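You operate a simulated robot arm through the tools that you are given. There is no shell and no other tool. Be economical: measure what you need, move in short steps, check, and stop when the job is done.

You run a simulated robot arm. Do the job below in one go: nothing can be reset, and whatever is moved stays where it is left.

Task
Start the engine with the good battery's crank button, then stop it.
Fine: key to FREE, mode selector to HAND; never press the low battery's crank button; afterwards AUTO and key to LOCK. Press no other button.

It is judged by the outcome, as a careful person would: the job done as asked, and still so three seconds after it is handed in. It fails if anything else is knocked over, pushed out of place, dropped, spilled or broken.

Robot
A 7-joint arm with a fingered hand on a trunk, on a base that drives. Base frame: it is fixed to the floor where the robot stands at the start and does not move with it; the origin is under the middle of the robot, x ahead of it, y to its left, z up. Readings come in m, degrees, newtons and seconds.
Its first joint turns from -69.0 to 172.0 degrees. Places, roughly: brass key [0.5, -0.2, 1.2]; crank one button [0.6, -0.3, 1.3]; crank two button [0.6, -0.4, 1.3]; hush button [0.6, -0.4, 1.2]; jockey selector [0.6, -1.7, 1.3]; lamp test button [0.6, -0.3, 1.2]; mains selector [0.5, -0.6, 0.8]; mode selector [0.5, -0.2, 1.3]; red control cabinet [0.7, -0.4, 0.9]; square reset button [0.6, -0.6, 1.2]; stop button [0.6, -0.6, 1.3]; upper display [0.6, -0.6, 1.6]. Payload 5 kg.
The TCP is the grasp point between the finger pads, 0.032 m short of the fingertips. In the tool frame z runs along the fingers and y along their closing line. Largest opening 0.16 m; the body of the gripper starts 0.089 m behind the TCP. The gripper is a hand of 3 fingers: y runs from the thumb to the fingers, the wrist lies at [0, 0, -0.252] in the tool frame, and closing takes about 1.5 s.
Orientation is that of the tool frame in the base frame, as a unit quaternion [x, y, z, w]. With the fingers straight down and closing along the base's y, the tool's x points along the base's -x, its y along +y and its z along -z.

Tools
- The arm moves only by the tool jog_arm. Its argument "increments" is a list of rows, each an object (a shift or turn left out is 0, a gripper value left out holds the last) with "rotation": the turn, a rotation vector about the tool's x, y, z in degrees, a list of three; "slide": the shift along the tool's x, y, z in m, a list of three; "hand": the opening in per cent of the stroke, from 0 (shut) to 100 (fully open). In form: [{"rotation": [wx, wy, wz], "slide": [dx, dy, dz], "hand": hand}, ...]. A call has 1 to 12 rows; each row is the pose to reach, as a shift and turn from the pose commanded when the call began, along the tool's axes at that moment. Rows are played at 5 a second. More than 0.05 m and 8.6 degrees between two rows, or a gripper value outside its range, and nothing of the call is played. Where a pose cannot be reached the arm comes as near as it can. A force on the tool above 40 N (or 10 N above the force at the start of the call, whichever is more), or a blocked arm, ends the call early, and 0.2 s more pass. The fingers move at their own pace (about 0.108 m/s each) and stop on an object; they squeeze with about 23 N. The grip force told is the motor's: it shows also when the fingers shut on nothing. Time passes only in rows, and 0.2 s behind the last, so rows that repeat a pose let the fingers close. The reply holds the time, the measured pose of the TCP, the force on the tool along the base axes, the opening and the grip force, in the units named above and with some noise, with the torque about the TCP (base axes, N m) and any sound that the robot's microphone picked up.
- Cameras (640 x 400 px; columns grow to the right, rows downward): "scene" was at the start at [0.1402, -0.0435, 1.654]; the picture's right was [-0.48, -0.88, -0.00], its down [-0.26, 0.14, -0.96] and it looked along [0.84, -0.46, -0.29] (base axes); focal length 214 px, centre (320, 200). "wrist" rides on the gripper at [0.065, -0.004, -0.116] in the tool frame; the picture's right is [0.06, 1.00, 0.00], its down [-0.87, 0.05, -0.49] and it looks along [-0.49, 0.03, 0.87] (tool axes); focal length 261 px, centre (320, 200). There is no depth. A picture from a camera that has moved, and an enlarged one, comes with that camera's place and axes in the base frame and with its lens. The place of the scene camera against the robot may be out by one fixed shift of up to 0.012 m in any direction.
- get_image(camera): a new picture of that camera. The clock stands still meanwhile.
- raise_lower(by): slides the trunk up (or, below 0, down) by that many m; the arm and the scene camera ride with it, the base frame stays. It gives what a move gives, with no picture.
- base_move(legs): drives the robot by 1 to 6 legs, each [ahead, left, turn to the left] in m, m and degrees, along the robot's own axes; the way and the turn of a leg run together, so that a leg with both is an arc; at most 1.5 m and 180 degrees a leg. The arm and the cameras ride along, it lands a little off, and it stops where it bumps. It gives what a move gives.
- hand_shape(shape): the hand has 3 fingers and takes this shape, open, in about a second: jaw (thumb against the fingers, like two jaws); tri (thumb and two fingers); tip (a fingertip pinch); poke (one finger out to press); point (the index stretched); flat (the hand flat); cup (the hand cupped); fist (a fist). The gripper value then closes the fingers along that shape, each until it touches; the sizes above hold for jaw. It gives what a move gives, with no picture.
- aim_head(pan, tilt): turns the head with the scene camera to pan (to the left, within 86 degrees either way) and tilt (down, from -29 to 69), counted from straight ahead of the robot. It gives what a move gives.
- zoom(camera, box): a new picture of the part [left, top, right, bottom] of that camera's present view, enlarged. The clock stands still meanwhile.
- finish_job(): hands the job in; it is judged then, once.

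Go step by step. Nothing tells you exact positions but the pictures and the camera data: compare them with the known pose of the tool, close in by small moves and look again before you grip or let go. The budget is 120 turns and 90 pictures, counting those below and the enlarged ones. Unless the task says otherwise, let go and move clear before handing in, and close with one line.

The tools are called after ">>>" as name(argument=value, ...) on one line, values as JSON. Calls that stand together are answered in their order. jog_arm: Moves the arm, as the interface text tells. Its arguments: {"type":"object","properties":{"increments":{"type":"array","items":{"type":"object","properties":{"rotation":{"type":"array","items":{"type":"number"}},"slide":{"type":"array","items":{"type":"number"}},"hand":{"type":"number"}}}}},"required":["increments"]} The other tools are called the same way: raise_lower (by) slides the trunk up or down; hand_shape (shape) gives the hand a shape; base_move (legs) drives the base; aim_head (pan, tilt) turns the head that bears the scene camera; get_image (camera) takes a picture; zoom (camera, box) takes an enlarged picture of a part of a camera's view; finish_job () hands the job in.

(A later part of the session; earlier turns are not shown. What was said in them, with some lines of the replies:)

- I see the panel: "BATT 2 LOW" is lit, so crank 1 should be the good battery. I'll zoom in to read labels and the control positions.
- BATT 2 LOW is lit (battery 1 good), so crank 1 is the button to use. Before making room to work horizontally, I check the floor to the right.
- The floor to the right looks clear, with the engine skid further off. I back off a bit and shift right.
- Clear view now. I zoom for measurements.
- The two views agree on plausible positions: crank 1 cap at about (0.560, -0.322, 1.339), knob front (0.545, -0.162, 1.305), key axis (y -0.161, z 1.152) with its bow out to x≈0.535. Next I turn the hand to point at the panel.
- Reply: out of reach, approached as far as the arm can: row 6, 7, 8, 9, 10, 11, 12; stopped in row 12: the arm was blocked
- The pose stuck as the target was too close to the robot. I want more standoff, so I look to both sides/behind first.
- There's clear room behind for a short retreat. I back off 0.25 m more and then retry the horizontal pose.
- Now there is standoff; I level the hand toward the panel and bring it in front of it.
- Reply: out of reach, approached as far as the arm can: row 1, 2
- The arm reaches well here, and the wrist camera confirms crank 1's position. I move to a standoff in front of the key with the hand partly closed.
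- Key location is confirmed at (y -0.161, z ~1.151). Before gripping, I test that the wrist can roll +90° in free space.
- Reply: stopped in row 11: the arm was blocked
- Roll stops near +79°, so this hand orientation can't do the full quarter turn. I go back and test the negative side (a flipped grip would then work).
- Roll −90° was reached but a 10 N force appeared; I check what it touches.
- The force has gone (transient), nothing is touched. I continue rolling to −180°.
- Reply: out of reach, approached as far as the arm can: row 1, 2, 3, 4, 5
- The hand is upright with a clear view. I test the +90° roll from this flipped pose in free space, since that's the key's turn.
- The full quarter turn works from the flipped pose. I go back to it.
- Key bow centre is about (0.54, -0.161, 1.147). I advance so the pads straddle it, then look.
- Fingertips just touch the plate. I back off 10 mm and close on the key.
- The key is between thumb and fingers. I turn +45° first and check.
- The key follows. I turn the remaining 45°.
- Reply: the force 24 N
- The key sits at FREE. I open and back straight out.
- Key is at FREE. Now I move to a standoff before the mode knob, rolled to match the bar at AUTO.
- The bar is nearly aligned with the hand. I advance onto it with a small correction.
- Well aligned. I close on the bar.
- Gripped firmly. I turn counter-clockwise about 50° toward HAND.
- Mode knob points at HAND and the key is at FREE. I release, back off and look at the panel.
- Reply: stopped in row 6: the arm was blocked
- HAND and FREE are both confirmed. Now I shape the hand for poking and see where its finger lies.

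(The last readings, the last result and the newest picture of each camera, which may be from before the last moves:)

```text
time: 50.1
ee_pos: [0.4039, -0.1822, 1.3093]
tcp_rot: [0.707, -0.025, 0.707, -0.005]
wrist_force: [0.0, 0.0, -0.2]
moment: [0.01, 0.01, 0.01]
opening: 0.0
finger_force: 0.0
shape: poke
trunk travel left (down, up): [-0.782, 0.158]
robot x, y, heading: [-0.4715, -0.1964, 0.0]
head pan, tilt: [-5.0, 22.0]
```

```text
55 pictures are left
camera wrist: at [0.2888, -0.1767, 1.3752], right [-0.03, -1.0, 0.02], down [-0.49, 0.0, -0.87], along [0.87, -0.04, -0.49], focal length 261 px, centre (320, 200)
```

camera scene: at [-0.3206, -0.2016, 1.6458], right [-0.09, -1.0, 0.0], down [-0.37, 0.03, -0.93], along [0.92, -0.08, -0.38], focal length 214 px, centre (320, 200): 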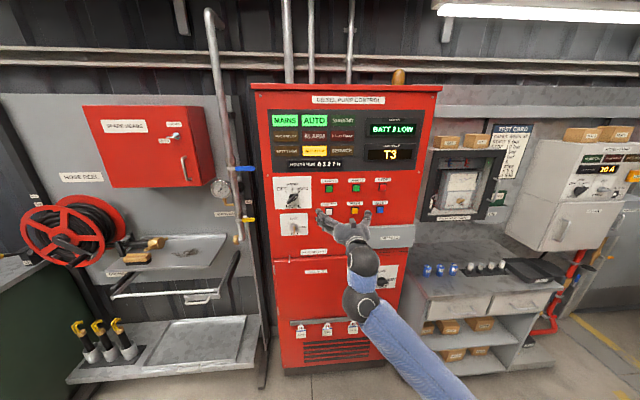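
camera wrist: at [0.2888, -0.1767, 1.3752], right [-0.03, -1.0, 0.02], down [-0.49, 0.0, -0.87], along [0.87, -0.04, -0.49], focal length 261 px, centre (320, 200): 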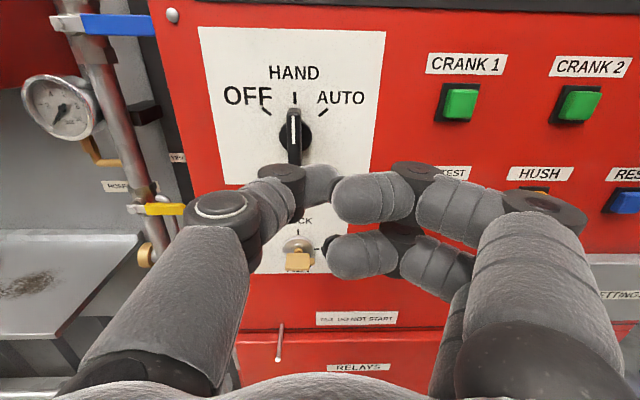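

The poke shape is hard to judge; I compare with "point".

>>> hand_shape(shape="point")

>>> get_image(camera="wrist")

```text
time: 51.0
ee_pos: [0.4037, -0.1833, 1.3091]
tcp_rot: [0.707, -0.025, 0.707, -0.004]
wrist_force: [0.3, -0.3, -0.1]
moment: [0.0, 0.0, -0.01]
opening: 0.0
finger_force: 0.1
shape: point
trunk travel left (down, up): [-0.782, 0.158]
robot x, y, heading: [-0.4734, -0.1985, 0.2]
head pan, tilt: [-5.0, 22.0]
```

```text
54 pictures are left
camera wrist: at [0.2893, -0.1775, 1.3749], right [-0.03, -1.0, 0.02], down [-0.49, 0.0, -0.87], along [0.87, -0.04, -0.49], focal length 261 px, centre (320, 200)
```

wrist: 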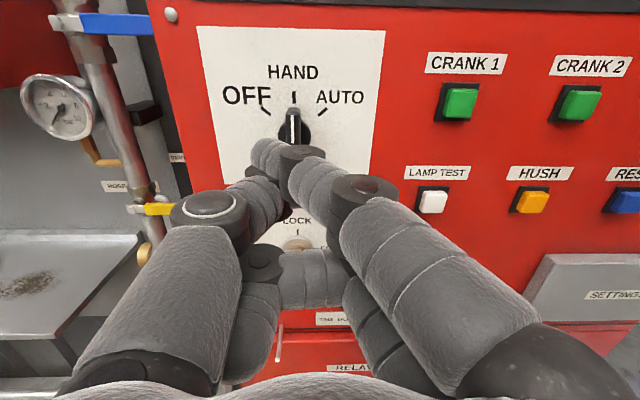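

"Point" gives one extended finger, its tip off the axis by roughly 3 cm. I roll to −90° in front of crank 1 so the tip is on top, visible to both cameras.

>>> jog_arm(increments=[{"rotation": [0.1, -0.1, 8], "slide": [0, 0.011, 0.001]}, {"rotation": [0.2, -0.2, 16], "slide": [0, 0.022, 0.002]}, {"rotation": [0.3, -0.3, 24], "slide": [-0.001, 0.034, 0.003]}, {"rotation": [0.4, -0.4, 32], "slide": [-0.001, 0.045, 0.004]}, {"rotation": [0.6, -0.6, 40], "slide": [-0.002, 0.056, 0.005]}, {"rotation": [0.7, -0.7, 48], "slide": [-0.002, 0.067, 0.006]}, {"rotation": [0.8, -0.8, 56], "slide": [-0.002, 0.079, 0.007]}, {"rotation": [0.9, -0.9, 64], "slide": [-0.003, 0.09, 0.008]}, {"rotation": [1.1, -1.1, 72], "slide": [-0.003, 0.101, 0.009]}, {"rotation": [1.2, -1.2, 80], "slide": [-0.004, 0.113, 0.01]}, {"rotation": [1.3, -1.3, 87.6], "slide": [-0.004, 0.124, 0.012]}])

>>> get_image(camera="wrist")

>>> zoom(camera="scene", box=[230, 140, 430, 265])

```text
time: 53.5
ee_pos: [0.4113, -0.3068, 1.3004]
tcp_rot: [-0.499, 0.5, -0.5, 0.5]
wrist_force: [-0.2, -0.1, 0.1]
moment: [-0.02, 0.01, 0.0]
opening: 0.0001
finger_force: 0.1
shape: point
trunk travel left (down, up): [-0.782, 0.158]
robot x, y, heading: [-0.4741, -0.1982, 0.1]
head pan, tilt: [-5.0, 22.0]
```

```text
53 pictures are left
camera wrist: at [0.2971, -0.3713, 1.3045], right [0.0, -0.06, -1.0], down [-0.49, 0.87, -0.05], along [0.87, 0.49, -0.03], focal length 261 px, centre (320, 200)
```

wrist: 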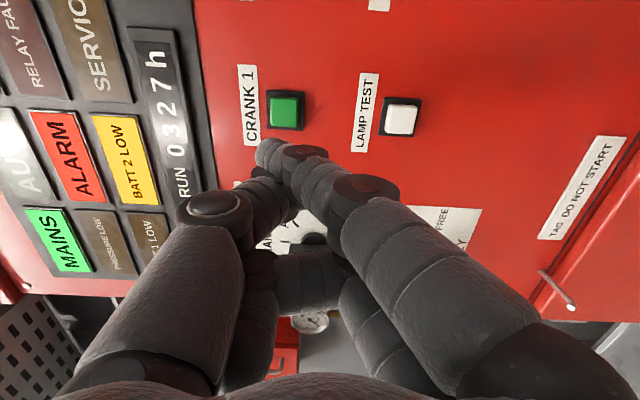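

```text
3.20 times, centred on (330, 202) of scene
camera zoom: at [-0.3222, -0.2045, 1.6458], right [-0.08, -1.0, 0.0], down [-0.37, 0.03, -0.93], along [0.92, -0.08, -0.37], focal length 686 px, centre (288, 192)
```

zoom: 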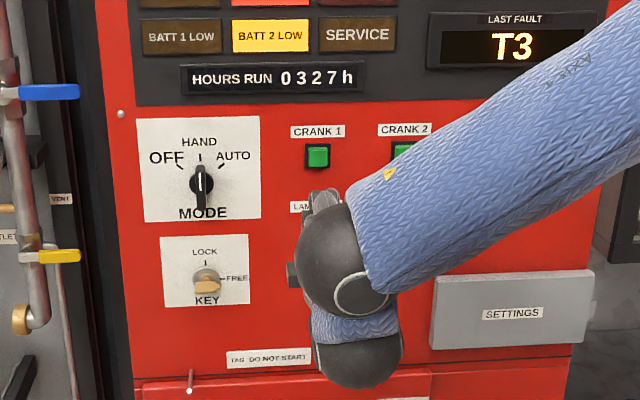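

Fingertip is about 12 cm straight in front of crank 1. I advance 8.5 cm and check alignment.

>>> jog_arm(increments=[{"slide": [0.001, -0.004, 0.03]}, {"slide": [0.001, -0.004, 0.06]}, {"slide": [0.001, -0.004, 0.085]}])

>>> get_image(camera="wrist")

>>> zoom(camera="scene", box=[280, 150, 400, 225])

```text
time: 54.2
ee_pos: [0.4987, -0.3076, 1.303]
tcp_rot: [-0.5, 0.501, -0.499, 0.5]
wrist_force: [-0.4, 0.5, 0.7]
moment: [0.03, -0.01, -0.02]
opening: 0.0
finger_force: 0.0
shape: point
trunk travel left (down, up): [-0.782, 0.158]
robot x, y, heading: [-0.4697, -0.2016, -0.0]
head pan, tilt: [-5.0, 22.0]
```

```text
51 pictures are left
camera wrist: at [0.3832, -0.3723, 1.3075], right [0.0, -0.06, -1.0], down [-0.49, 0.87, -0.05], along [0.87, 0.49, -0.03], focal length 261 px, centre (320, 200)
```

wrist: 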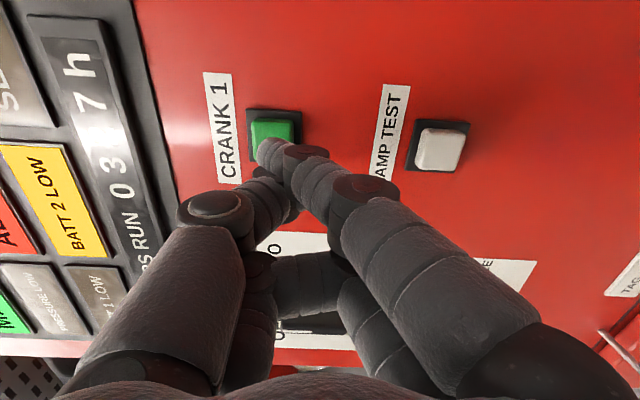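

```text
5.33 times, centred on (340, 188) of scene
camera zoom: at [-0.3203, -0.2049, 1.6457], right [-0.09, -1.0, 0.0], down [-0.37, 0.03, -0.93], along [0.92, -0.08, -0.38], focal length 1144 px, centre (213, 267)
```

zoom: 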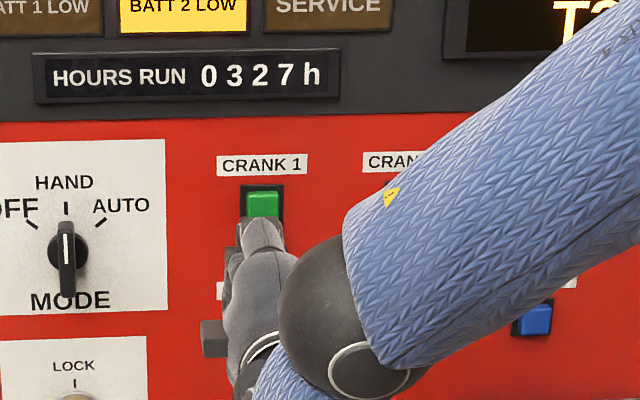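

Aligned. I press slowly in small steps.

>>> jog_arm(increments=[{"slide": [0, 0, 0.01]}, {"slide": [0, 0, 0.018]}, {"slide": [0, 0, 0.022]}, {"slide": [0, 0, 0.026]}, {"slide": [0, 0, 0.028]}])

>>> zoom(camera="wrist", box=[180, 70, 380, 195])

```text
time: 55.5
ee_pos: [0.5233, -0.3082, 1.3048]
tcp_rot: [0.5, -0.5, 0.5, -0.5]
wrist_force: [-22.8, 2.9, -7.1]
moment: [-0.01, -0.43, -0.3]
opening: 0.0001
finger_force: 0.1
shape: point
trunk travel left (down, up): [-0.782, 0.158]
robot x, y, heading: [-0.473, -0.198, 0.0]
head pan, tilt: [-5.0, 22.0]
heard: click
```

```text
3.20 times, centred on (280, 132) of wrist
camera zoom: at [0.408, -0.3722, 1.3088], right [0.0, -0.06, -1.0], down [-0.49, 0.87, -0.05], along [0.87, 0.49, -0.03], focal length 834 px, centre (448, 416)
```

zoom: 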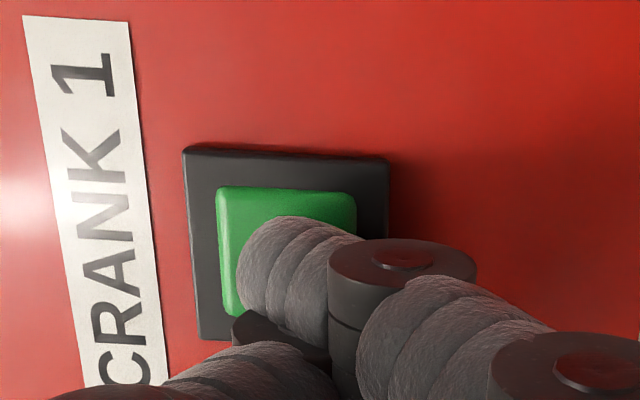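

Click heard on crank 1. I hold a moment and check whether the engine is running.

>>> jog_arm(increments=[{"slide": [0, 0, 0]}, {"slide": [0, 0, 0]}, {"slide": [0, 0, 0]}, {"slide": [0, 0, 0]}])

>>> zoom(camera="scene", box=[250, 80, 450, 205])

```text
time: 56.5
ee_pos: [0.5227, -0.3082, 1.3052]
tcp_rot: [0.499, -0.5, 0.501, -0.5]
wrist_force: [-24.9, 1.8, -7.9]
moment: [0.05, -0.44, -0.35]
opening: 0.0
finger_force: 0.0
shape: point
trunk travel left (down, up): [-0.782, 0.158]
robot x, y, heading: [-0.4752, -0.2004, 0.2]
head pan, tilt: [-5.0, 22.0]
```

```text
3.20 times, centred on (350, 142) of scene
camera zoom: at [-0.3239, -0.2045, 1.646], right [-0.09, -1.0, 0.0], down [-0.37, 0.03, -0.93], along [0.92, -0.08, -0.37], focal length 686 px, centre (224, 384)
```

zoom: 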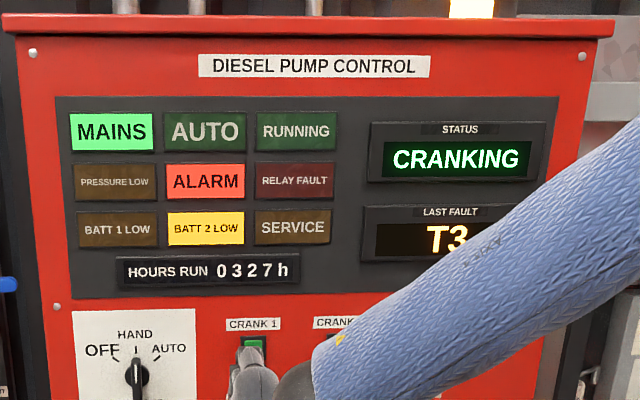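

Status says CRANKING, so I keep holding for the engine to fire.

>>> jog_arm(increments=[{"slide": [0, 0, 0]}, {"slide": [0, 0, 0]}, {"slide": [0, 0, 0]}, {"slide": [0, 0, 0]}, {"slide": [0, 0, 0]}, {"slide": [0, 0, 0]}])

>>> zoom(camera="scene", box=[250, 80, 450, 205])

```text
time: 57.9
ee_pos: [0.524, -0.3087, 1.3066]
tcp_rot: [-0.499, 0.5, -0.5, 0.501]
wrist_force: [-23.4, 0.6, -5.3]
moment: [0.11, -0.48, -0.34]
opening: 0.0
finger_force: 0.0
shape: point
trunk travel left (down, up): [-0.782, 0.158]
robot x, y, heading: [-0.4712, -0.1967, 0.2]
head pan, tilt: [-5.0, 22.0]
```

```text
3.20 times, centred on (350, 142) of scene
camera zoom: at [-0.3239, -0.2046, 1.646], right [-0.08, -1.0, 0.0], down [-0.37, 0.03, -0.93], along [0.92, -0.08, -0.37], focal length 686 px, centre (224, 384)
```

zoom: 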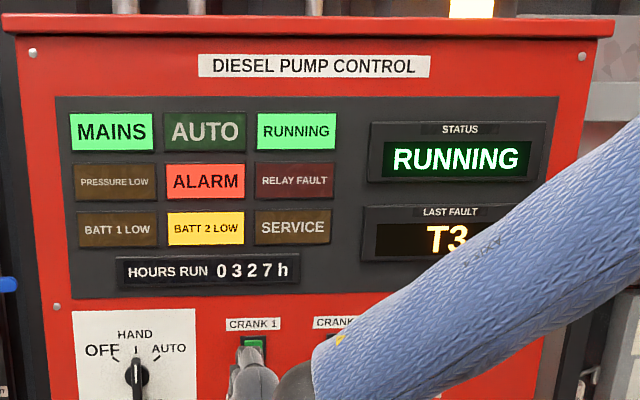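

The engine is RUNNING. I release the button, retreat 10 cm and move across to in front of STOP.

>>> jog_arm(increments=[{"slide": [0, 0, -0.03]}, {"slide": [0, 0, -0.07]}, {"slide": [0, 0, -0.105]}, {"slide": [0.045, 0, -0.105]}, {"slide": [0.09, 0, -0.105]}, {"slide": [0.135, 0, -0.105]}, {"slide": [0.18, 0, -0.105]}, {"slide": [0.22, 0, -0.105]}, {"slide": [0.246, 0, -0.105]}])

>>> get_image(camera="wrist")

>>> get_image(camera="scene")

```text
time: 59.9
ee_pos: [0.4212, -0.5536, 1.3048]
tcp_rot: [0.501, -0.499, 0.5, -0.5]
wrist_force: [0.2, 0.4, 0.3]
moment: [0.01, 0.03, -0.01]
opening: 0.0001
finger_force: 0.1
shape: point
out of reach, approached as far as the arm can: row 4
trunk travel left (down, up): [-0.782, 0.158]
robot x, y, heading: [-0.4695, -0.2021, 0.0]
head pan, tilt: [-5.0, 22.0]
```

```text
46 pictures are left
camera wrist: at [0.3055, -0.6185, 1.3082], right [0.0, -0.06, -1.0], down [-0.49, 0.87, -0.05], along [0.87, 0.49, -0.03], focal length 261 px, centre (320, 200)
```

wrist: 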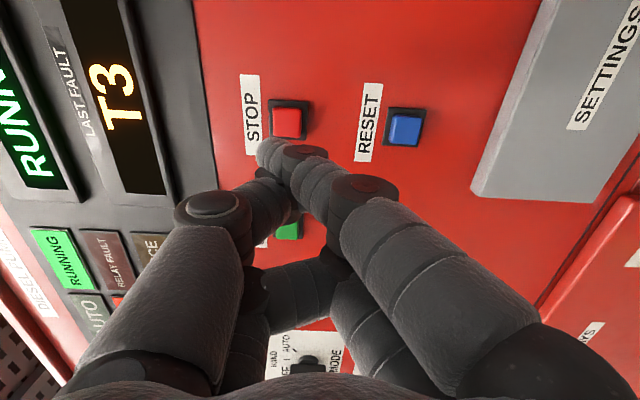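

```text
45 pictures are left
camera scene: at [-0.322, -0.205, 1.646], right [-0.08, -1.0, 0.0], down [-0.37, 0.03, -0.93], along [0.92, -0.08, -0.37], focal length 214 px, centre (320, 200)
```

scene: 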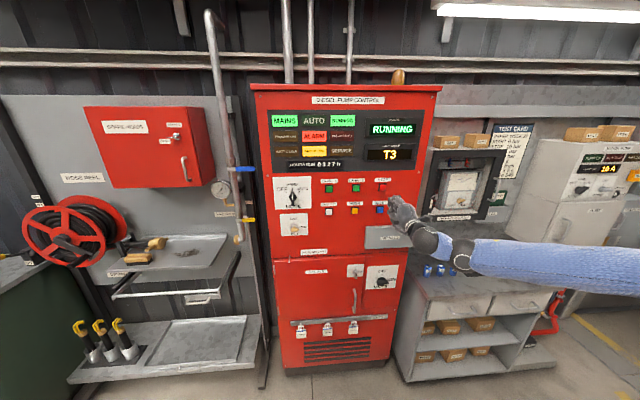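

Engine still runs. STOP is just left of my line; I correct by 5 mm and advance.

>>> jog_arm(increments=[{"slide": [-0.005, -0.002, 0.03]}, {"slide": [-0.005, -0.002, 0.06]}, {"slide": [-0.005, -0.002, 0.077]}])

>>> zoom(camera="wrist", box=[180, 70, 380, 195])

>>> zoom(camera="scene", box=[320, 150, 440, 225])

```text
time: 60.6
ee_pos: [0.498, -0.5489, 1.3057]
tcp_rot: [0.5, -0.5, 0.5, -0.5]
wrist_force: [0.3, 0.5, -0.4]
moment: [0.0, 0.01, 0.0]
opening: 0.0
finger_force: 0.0
shape: point
trunk travel left (down, up): [-0.782, 0.158]
robot x, y, heading: [-0.4685, -0.1966, -0.0]
head pan, tilt: [-5.0, 22.0]
```

```text
3.20 times, centred on (280, 132) of wrist
camera zoom: at [0.3824, -0.614, 1.3098], right [0.0, -0.06, -1.0], down [-0.49, 0.87, -0.05], along [0.87, 0.49, -0.03], focal length 834 px, centre (448, 416)
```

zoom: 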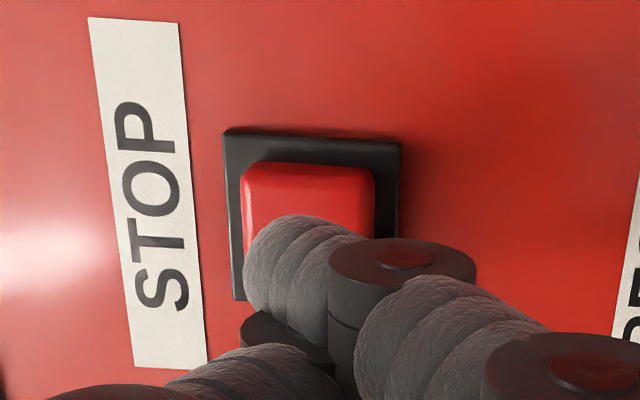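

```text
5.33 times, centred on (380, 188) of scene
camera zoom: at [-0.3211, -0.2045, 1.6458], right [-0.09, -1.0, 0.0], down [-0.37, 0.03, -0.93], along [0.92, -0.08, -0.38], focal length 1144 px, centre (0, 267)
```

zoom: 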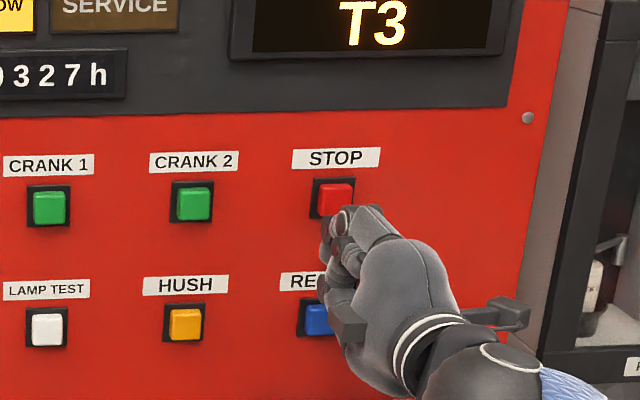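

Aligned with STOP, the rest of the hand clear as it was at crank 1. I press and hold briefly.

>>> jog_arm(increments=[{"slide": [0, 0, 0.01]}, {"slide": [0, 0, 0.018]}, {"slide": [0, 0, 0.022]}, {"slide": [0, 0, 0.026]}, {"slide": [0, 0, 0.029]}, {"slide": [0, 0, 0.029]}, {"slide": [0, 0, 0.029]}])

>>> zoom(camera="scene", box=[250, 90, 450, 215])

```text
time: 62.2
ee_pos: [0.5232, -0.55, 1.3079]
tcp_rot: [-0.499, 0.499, -0.501, 0.501]
wrist_force: [-28.2, 0.8, -8.8]
moment: [0.13, -0.47, -0.4]
opening: 0.0
finger_force: 0.1
shape: point
trunk travel left (down, up): [-0.782, 0.158]
robot x, y, heading: [-0.4715, -0.1964, 0.3]
head pan, tilt: [-5.0, 22.0]
heard: click
```

```text
3.20 times, centred on (350, 152) of scene
camera zoom: at [-0.3244, -0.2051, 1.646], right [-0.09, -1.0, 0.0], down [-0.37, 0.03, -0.93], along [0.92, -0.08, -0.37], focal length 686 px, centre (224, 352)
```

zoom: 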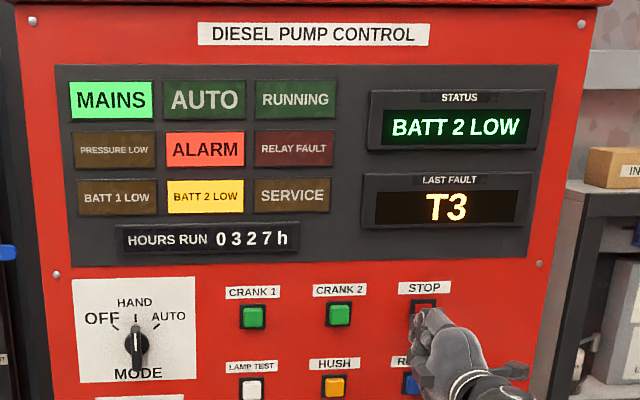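

Engine stopped: RUNNING is off. I retreat and return to the middle, then restore the jaw shape.

>>> jog_arm(increments=[{"slide": [0, 0, -0.03]}, {"slide": [0, 0, -0.07]}, {"slide": [0, 0, -0.105]}, {"slide": [-0.045, 0, -0.105]}, {"slide": [-0.09, 0, -0.105]}, {"slide": [-0.135, 0, -0.105]}, {"slide": [-0.18, 0, -0.105]}, {"slide": [-0.225, 0, -0.105]}, {"slide": [-0.25, 0, -0.105]}])

>>> hand_shape(shape="jaw")

```text
time: 64.2
ee_pos: [0.4213, -0.2998, 1.3064]
tcp_rot: [-0.5, 0.501, -0.5, 0.5]
wrist_force: [0.1, -0.6, 0.0]
moment: [-0.01, -0.03, -0.04]
opening: 0.0001
finger_force: 0.1
shape: point
trunk travel left (down, up): [-0.782, 0.158]
robot x, y, heading: [-0.4728, -0.197, 0.1]
head pan, tilt: [-5.0, 22.0]
```

```text
time: 65.2
ee_pos: [0.4216, -0.2989, 1.3057]
tcp_rot: [-0.5, 0.5, -0.5, 0.501]
wrist_force: [0.2, 0.2, 0.1]
moment: [-0.03, 0.02, -0.01]
opening: 0.1094
finger_force: 0.1
shape: jaw
trunk travel left (down, up): [-0.782, 0.158]
robot x, y, heading: [-0.4736, -0.1995, 0.2]
head pan, tilt: [-5.0, 22.0]
```

Now I go in front of the mode knob, rolling to −180° to match the vertical bar.

>>> jog_arm(increments=[{"rotation": [0, 0, -8.2], "slide": [-0.0125, 0, 0], "hand": 40}, {"rotation": [0, 0, -16.4], "slide": [-0.025, 0.001, 0], "hand": 40}, {"rotation": [0, 0, -24.6], "slide": [-0.0375, 0.001, 0], "hand": 40}, {"rotation": [0, 0, -32.8], "slide": [-0.05, 0.002, 0], "hand": 40}, {"rotation": [0, 0, -41], "slide": [-0.0625, 0.002, 0], "hand": 40}, {"rotation": [0, 0, -49.2], "slide": [-0.075, 0.003, 0], "hand": 40}, {"rotation": [0, 0, -57.4], "slide": [-0.0875, 0.003, 0], "hand": 40}, {"rotation": [0, 0, -65.6], "slide": [-0.1, 0.004, 0], "hand": 40}, {"rotation": [0, 0, -73.8], "slide": [-0.1125, 0.004, 0], "hand": 40}, {"rotation": [0, 0, -82], "slide": [-0.125, 0.005, 0], "hand": 40}, {"rotation": [0, 0, -90], "slide": [-0.1375, 0.005, 0], "hand": 40}])

>>> get_image(camera="wrist")

```text
time: 67.5
ee_pos: [0.422, -0.1619, 1.301]
tcp_rot: [0.707, -0.001, 0.707, 0.001]
wrist_force: [0.2, -0.2, -0.1]
moment: [-0.02, -0.02, 0.01]
opening: 0.0307
finger_force: 0.0
shape: jaw
trunk travel left (down, up): [-0.782, 0.158]
robot x, y, heading: [-0.4732, -0.1954, -0.2]
head pan, tilt: [-5.0, 22.0]
```

```text
41 pictures are left
camera wrist: at [0.3071, -0.1567, 1.3664], right [0.0, -1.0, 0.06], down [-0.49, -0.05, -0.87], along [0.87, -0.03, -0.49], focal length 261 px, centre (320, 200)
```

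wrist: 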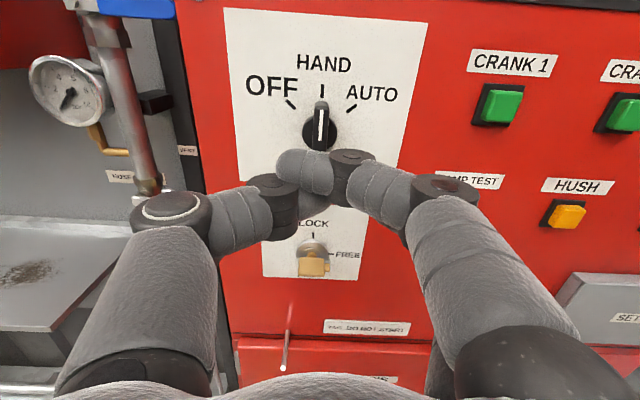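

The fingers look tangled from the shape change; I open fully and re-close to 40%.

>>> jog_arm(increments=[{"hand": 100}, {"hand": 100}, {"hand": 100}, {"hand": 100}, {"hand": 100}, {"hand": 100}, {"hand": 100}])

>>> get_image(camera="wrist")

```text
time: 69.2
ee_pos: [0.4226, -0.1607, 1.3011]
tcp_rot: [0.707, 0.0, 0.707, 0.0]
wrist_force: [1.0, -0.3, 0.9]
moment: [-0.01, 0.0, 0.04]
opening: 0.1597
finger_force: 0.1
shape: jaw
trunk travel left (down, up): [-0.782, 0.158]
robot x, y, heading: [-0.4757, -0.1995, 0.3]
head pan, tilt: [-5.0, 22.0]
```

```text
40 pictures are left
camera wrist: at [0.3067, -0.1568, 1.3663], right [0.0, -1.0, 0.06], down [-0.49, -0.05, -0.87], along [0.87, -0.03, -0.49], focal length 261 px, centre (320, 200)
```

wrist: 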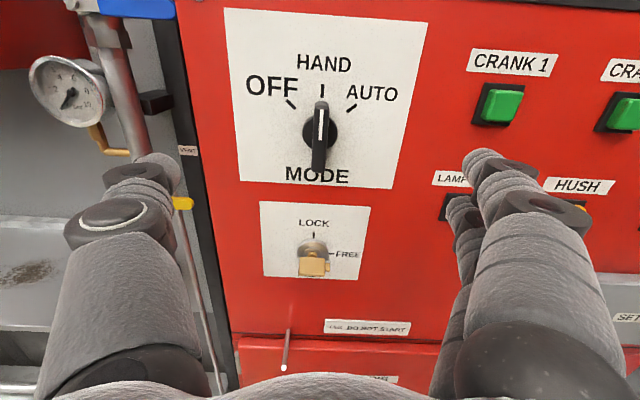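

The fingers are separated again. I close to 40% and then advance onto the knob.

>>> jog_arm(increments=[{"hand": 40}, {"hand": 40}, {"hand": 40}, {"hand": 40}, {"slide": [0, 0, 0.03], "hand": 40}, {"slide": [0, 0, 0.06], "hand": 40}, {"slide": [0, 0, 0.08], "hand": 40}, {"slide": [0, 0, 0.094], "hand": 40}])

>>> get_image(camera="wrist")

```text
time: 71.0
ee_pos: [0.5163, -0.1616, 1.3022]
tcp_rot: [0.707, 0.0, 0.707, 0.0]
wrist_force: [-0.1, -0.3, 0.8]
moment: [-0.01, 0.02, -0.01]
opening: 0.0644
finger_force: 0.1
shape: jaw
trunk travel left (down, up): [-0.782, 0.158]
robot x, y, heading: [-0.4746, -0.1991, 0.1]
head pan, tilt: [-5.0, 22.0]
```

```text
39 pictures are left
camera wrist: at [0.4012, -0.1564, 1.3669], right [0.0, -1.0, 0.06], down [-0.49, -0.05, -0.87], along [0.87, -0.03, -0.49], focal length 261 px, centre (320, 200)
```

wrist: 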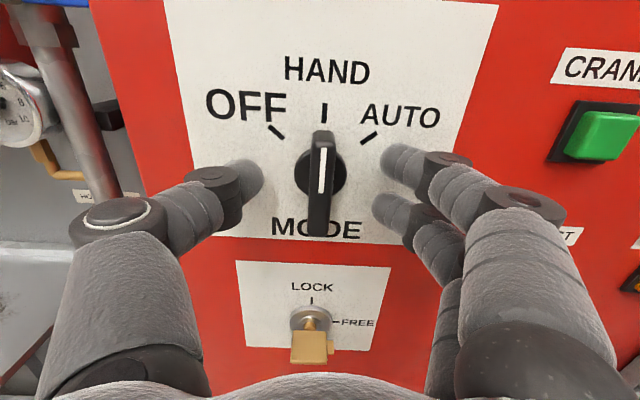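

I close on the bar and turn clockwise 50° to AUTO.

>>> jog_arm(increments=[{"hand": 20}, {"hand": 0}, {"hand": 0}, {"hand": 0}, {"hand": 0}, {"rotation": [0, 0, 8]}, {"rotation": [0, 0, 16]}, {"rotation": [0, 0, 24]}, {"rotation": [0, 0, 32]}, {"rotation": [0, 0, 40]}, {"rotation": [0, 0, 48]}, {"rotation": [0, 0, 51]}])

>>> get_image(camera="wrist")

>>> zoom(camera="scene", box=[250, 90, 450, 215])

```text
time: 73.5
ee_pos: [0.5151, -0.1621, 1.3012]
tcp_rot: [0.638, -0.305, 0.638, -0.305]
wrist_force: [5.1, -6.1, 1.4]
moment: [-0.02, 0.03, -0.15]
opening: 0.0076
finger_force: 23.0
shape: jaw
trunk travel left (down, up): [-0.782, 0.158]
robot x, y, heading: [-0.4724, -0.1979, -0.0]
head pan, tilt: [-5.0, 22.0]
```

```text
38 pictures are left
camera wrist: at [0.4013, -0.2102, 1.345], right [0.0, -0.67, -0.74], down [-0.49, 0.64, -0.59], along [0.87, 0.36, -0.33], focal length 261 px, centre (320, 200)
```

wrist: 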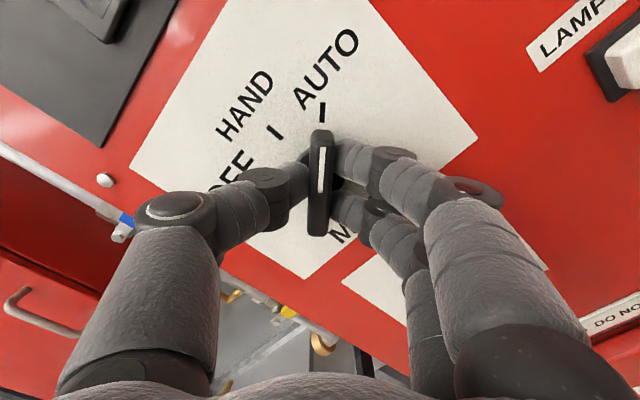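

```text
3.20 times, centred on (350, 152) of scene
camera zoom: at [-0.3206, -0.2054, 1.6457], right [-0.09, -1.0, 0.0], down [-0.37, 0.03, -0.93], along [0.92, -0.08, -0.38], focal length 686 px, centre (224, 352)
```

zoom: 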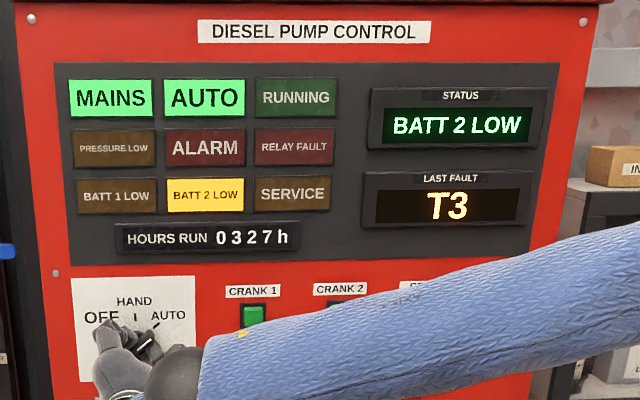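

AUTO is lit and the alarm cleared. I release, retreat, then drop to the key with the hand rolled to −90°.

>>> jog_arm(increments=[{"hand": 20}, {"hand": 40}, {"hand": 40}, {"slide": [0, 0, -0.035], "hand": 40}, {"slide": [0, 0, -0.07], "hand": 40}, {"slide": [0, 0, -0.1], "hand": 40}, {"rotation": [0, 0, 7.8], "slide": [-0.0194, 0.0239, -0.1]}, {"rotation": [0, 0, 15.6], "slide": [-0.0388, 0.0479, -0.1]}, {"rotation": [0, 0, 23.4], "slide": [-0.0581, 0.0718, -0.1]}, {"rotation": [0, 0, 31.2], "slide": [-0.0775, 0.0958, -0.1]}, {"rotation": [0, 0, 38.8], "slide": [-0.0969, 0.1197, -0.1]}])

>>> get_image(camera="wrist")

```text
time: 76.0
ee_pos: [0.4151, -0.1624, 1.1466]
tcp_rot: [0.5, -0.5, 0.501, -0.499]
wrist_force: [0.5, -0.4, -0.1]
moment: [-0.01, -0.02, 0.0]
opening: 0.0637
finger_force: 0.1
shape: jaw
trunk travel left (down, up): [-0.782, 0.158]
robot x, y, heading: [-0.4705, -0.1987, 0.0]
head pan, tilt: [-5.0, 22.0]
```

```text
36 pictures are left
camera wrist: at [0.3008, -0.2259, 1.1516], right [0.0, -0.06, -1.0], down [-0.49, 0.87, -0.06], along [0.87, 0.49, -0.03], focal length 261 px, centre (320, 200)
```

wrist: 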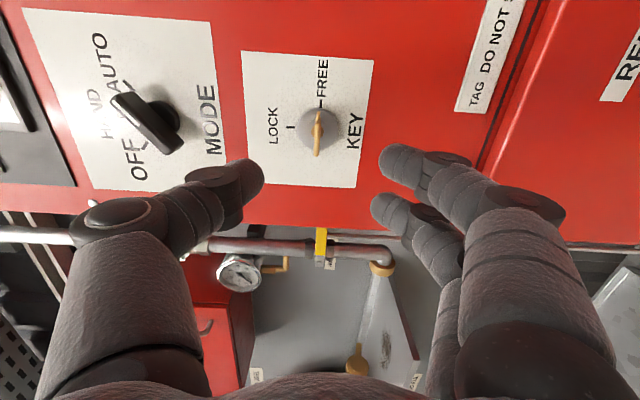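

Aligned with the horizontal key. I advance to the same depth as before and close on it.

>>> jog_arm(increments=[{"slide": [0, 0, 0.03]}, {"slide": [0, 0, 0.06]}, {"slide": [0, 0, 0.085]}, {"slide": [0, 0, 0.1]}, {"slide": [0, 0, 0.1], "hand": 20}, {"slide": [0, 0, 0.1], "hand": 0}, {"slide": [0, 0, 0.1], "hand": 0}, {"slide": [0, 0, 0.1], "hand": 0}, {"slide": [0, 0, 0.1], "hand": 0}, {"slide": [0, 0, 0.1], "hand": 0}])

>>> get_image(camera="wrist")

```text
time: 78.2
ee_pos: [0.5145, -0.1615, 1.1467]
tcp_rot: [0.501, -0.499, 0.501, -0.499]
wrist_force: [3.8, -0.2, 1.7]
moment: [-0.01, 0.05, 0.01]
opening: 0.0
finger_force: 22.7
shape: jaw
trunk travel left (down, up): [-0.782, 0.158]
robot x, y, heading: [-0.4715, -0.1989, 0.3]
head pan, tilt: [-5.0, 22.0]
```

```text
35 pictures are left
camera wrist: at [0.3998, -0.2259, 1.1511], right [0.0, -0.07, -1.0], down [-0.49, 0.87, -0.06], along [0.87, 0.49, -0.03], focal length 261 px, centre (320, 200)
```

wrist: 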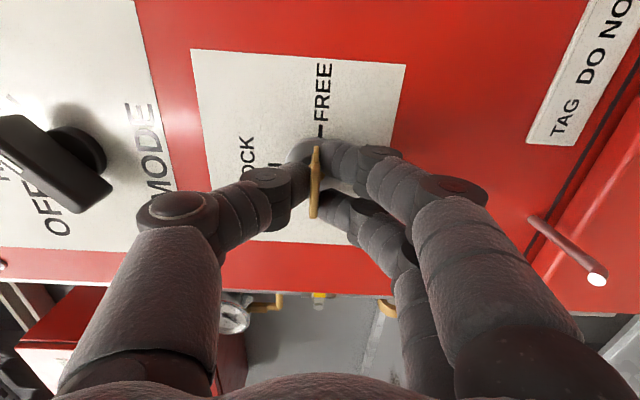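

The key is held. I turn it counter-clockwise 90° back to LOCK.

>>> jog_arm(increments=[{"rotation": [0, 0, -8.2]}, {"rotation": [0, 0, -16.4]}, {"rotation": [0, 0, -24.6]}, {"rotation": [0, 0, -32.8]}, {"rotation": [0, 0, -41]}, {"rotation": [0, 0, -49.2]}, {"rotation": [0, 0, -57.4]}, {"rotation": [0, 0, -65.6]}, {"rotation": [0, 0, -73.8]}, {"rotation": [0, 0, -82]}, {"rotation": [0, 0, -90]}, {"rotation": [0, 0, -91]}])

>>> get_image(camera="wrist")

```text
time: 80.8
ee_pos: [0.5147, -0.1623, 1.1483]
tcp_rot: [0.706, 0.007, 0.708, 0.008]
wrist_force: [-3.0, -12.2, 14.1]
moment: [0.07, -0.28, -0.28]
opening: 0.0002
finger_force: 22.6
shape: jaw
trunk travel left (down, up): [-0.782, 0.158]
robot x, y, heading: [-0.4737, -0.1967, 0.2]
head pan, tilt: [-5.0, 22.0]
```

```text
34 pictures are left
camera wrist: at [0.4, -0.1562, 1.2138], right [0.0, -1.0, 0.08], down [-0.49, -0.07, -0.87], along [0.87, -0.04, -0.49], focal length 261 px, centre (320, 200)
```

wrist: 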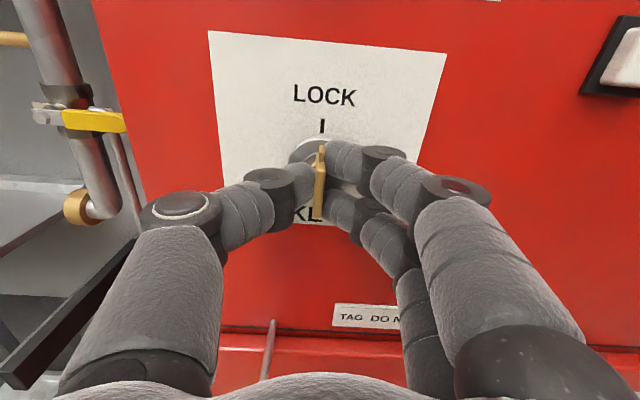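

The key is vertical at LOCK. I release and back away, then check everything.

>>> jog_arm(increments=[{"hand": 20}, {"hand": 40}, {"hand": 40}, {"slide": [0, 0, -0.03], "hand": 40}, {"slide": [0, 0, -0.065], "hand": 40}, {"slide": [0, 0, -0.1], "hand": 40}])

>>> get_image(camera="wrist")

>>> zoom(camera="scene", box=[230, 80, 450, 250])

```text
time: 82.2
ee_pos: [0.4142, -0.1629, 1.1465]
tcp_rot: [0.707, 0.008, 0.707, 0.008]
wrist_force: [0.4, -0.7, -0.1]
moment: [0.03, -0.1, -0.01]
opening: 0.0641
finger_force: 0.0
shape: jaw
trunk travel left (down, up): [-0.782, 0.158]
robot x, y, heading: [-0.4734, -0.2011, 0.4]
head pan, tilt: [-5.0, 22.0]
```

```text
33 pictures are left
camera wrist: at [0.2994, -0.1568, 1.2123], right [0.0, -1.0, 0.08], down [-0.49, -0.07, -0.87], along [0.87, -0.04, -0.49], focal length 261 px, centre (320, 200)
```

wrist: 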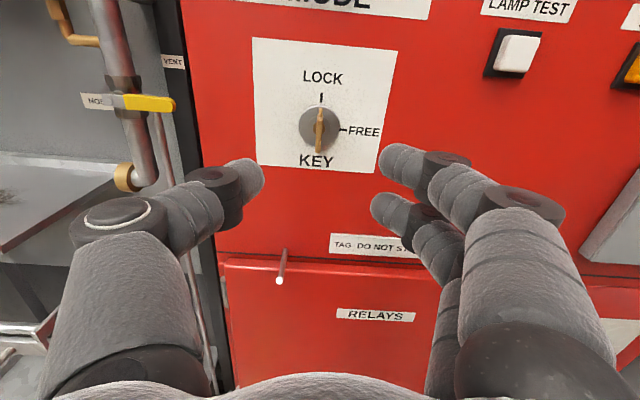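

```text
2.35 times, centred on (340, 165) of scene
camera zoom: at [-0.322, -0.2075, 1.6452], right [-0.08, -1.0, 0.0], down [-0.37, 0.03, -0.93], along [0.92, -0.08, -0.37], focal length 505 px, centre (273, 282)
```

zoom: 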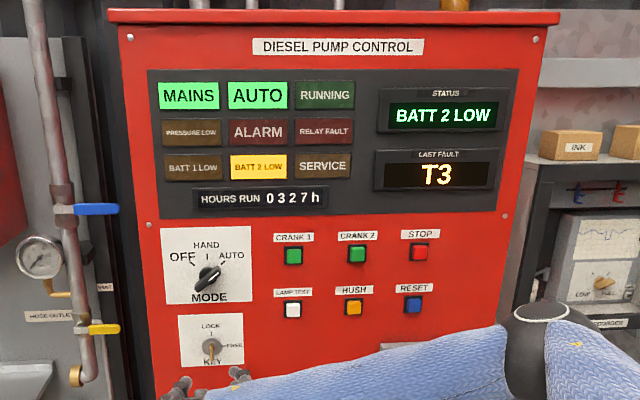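

AUTO is on, the engine is off and the key looks vertical. One close look at the key confirms before handing in.

>>> zoom(camera="wrist", box=[240, 60, 400, 160])

```text
4.00 times, centred on (320, 110) of wrist
camera zoom: at [0.2994, -0.1568, 1.2123], right [0.0, -1.0, 0.08], down [-0.49, -0.07, -0.87], along [0.87, -0.04, -0.49], focal length 1043 px, centre (320, 560)
```

zoom: 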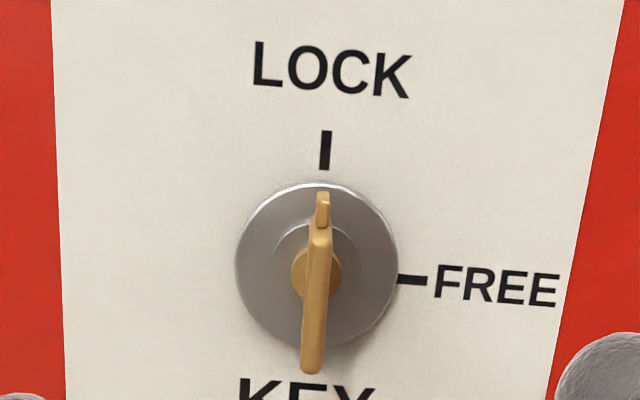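

The key is at LOCK just as at the start, the mode is AUTO, the engine is stopped and the hand is clear. I hand in.

>>> finish_job()

```text
The job is handed in.
```

The engine was started with crank 1 (the good battery; battery 2 was showing low) and then stopped. Mode is back at AUTO, the key is at LOCK, and I pressed no buttons other than crank 1 and STOP.
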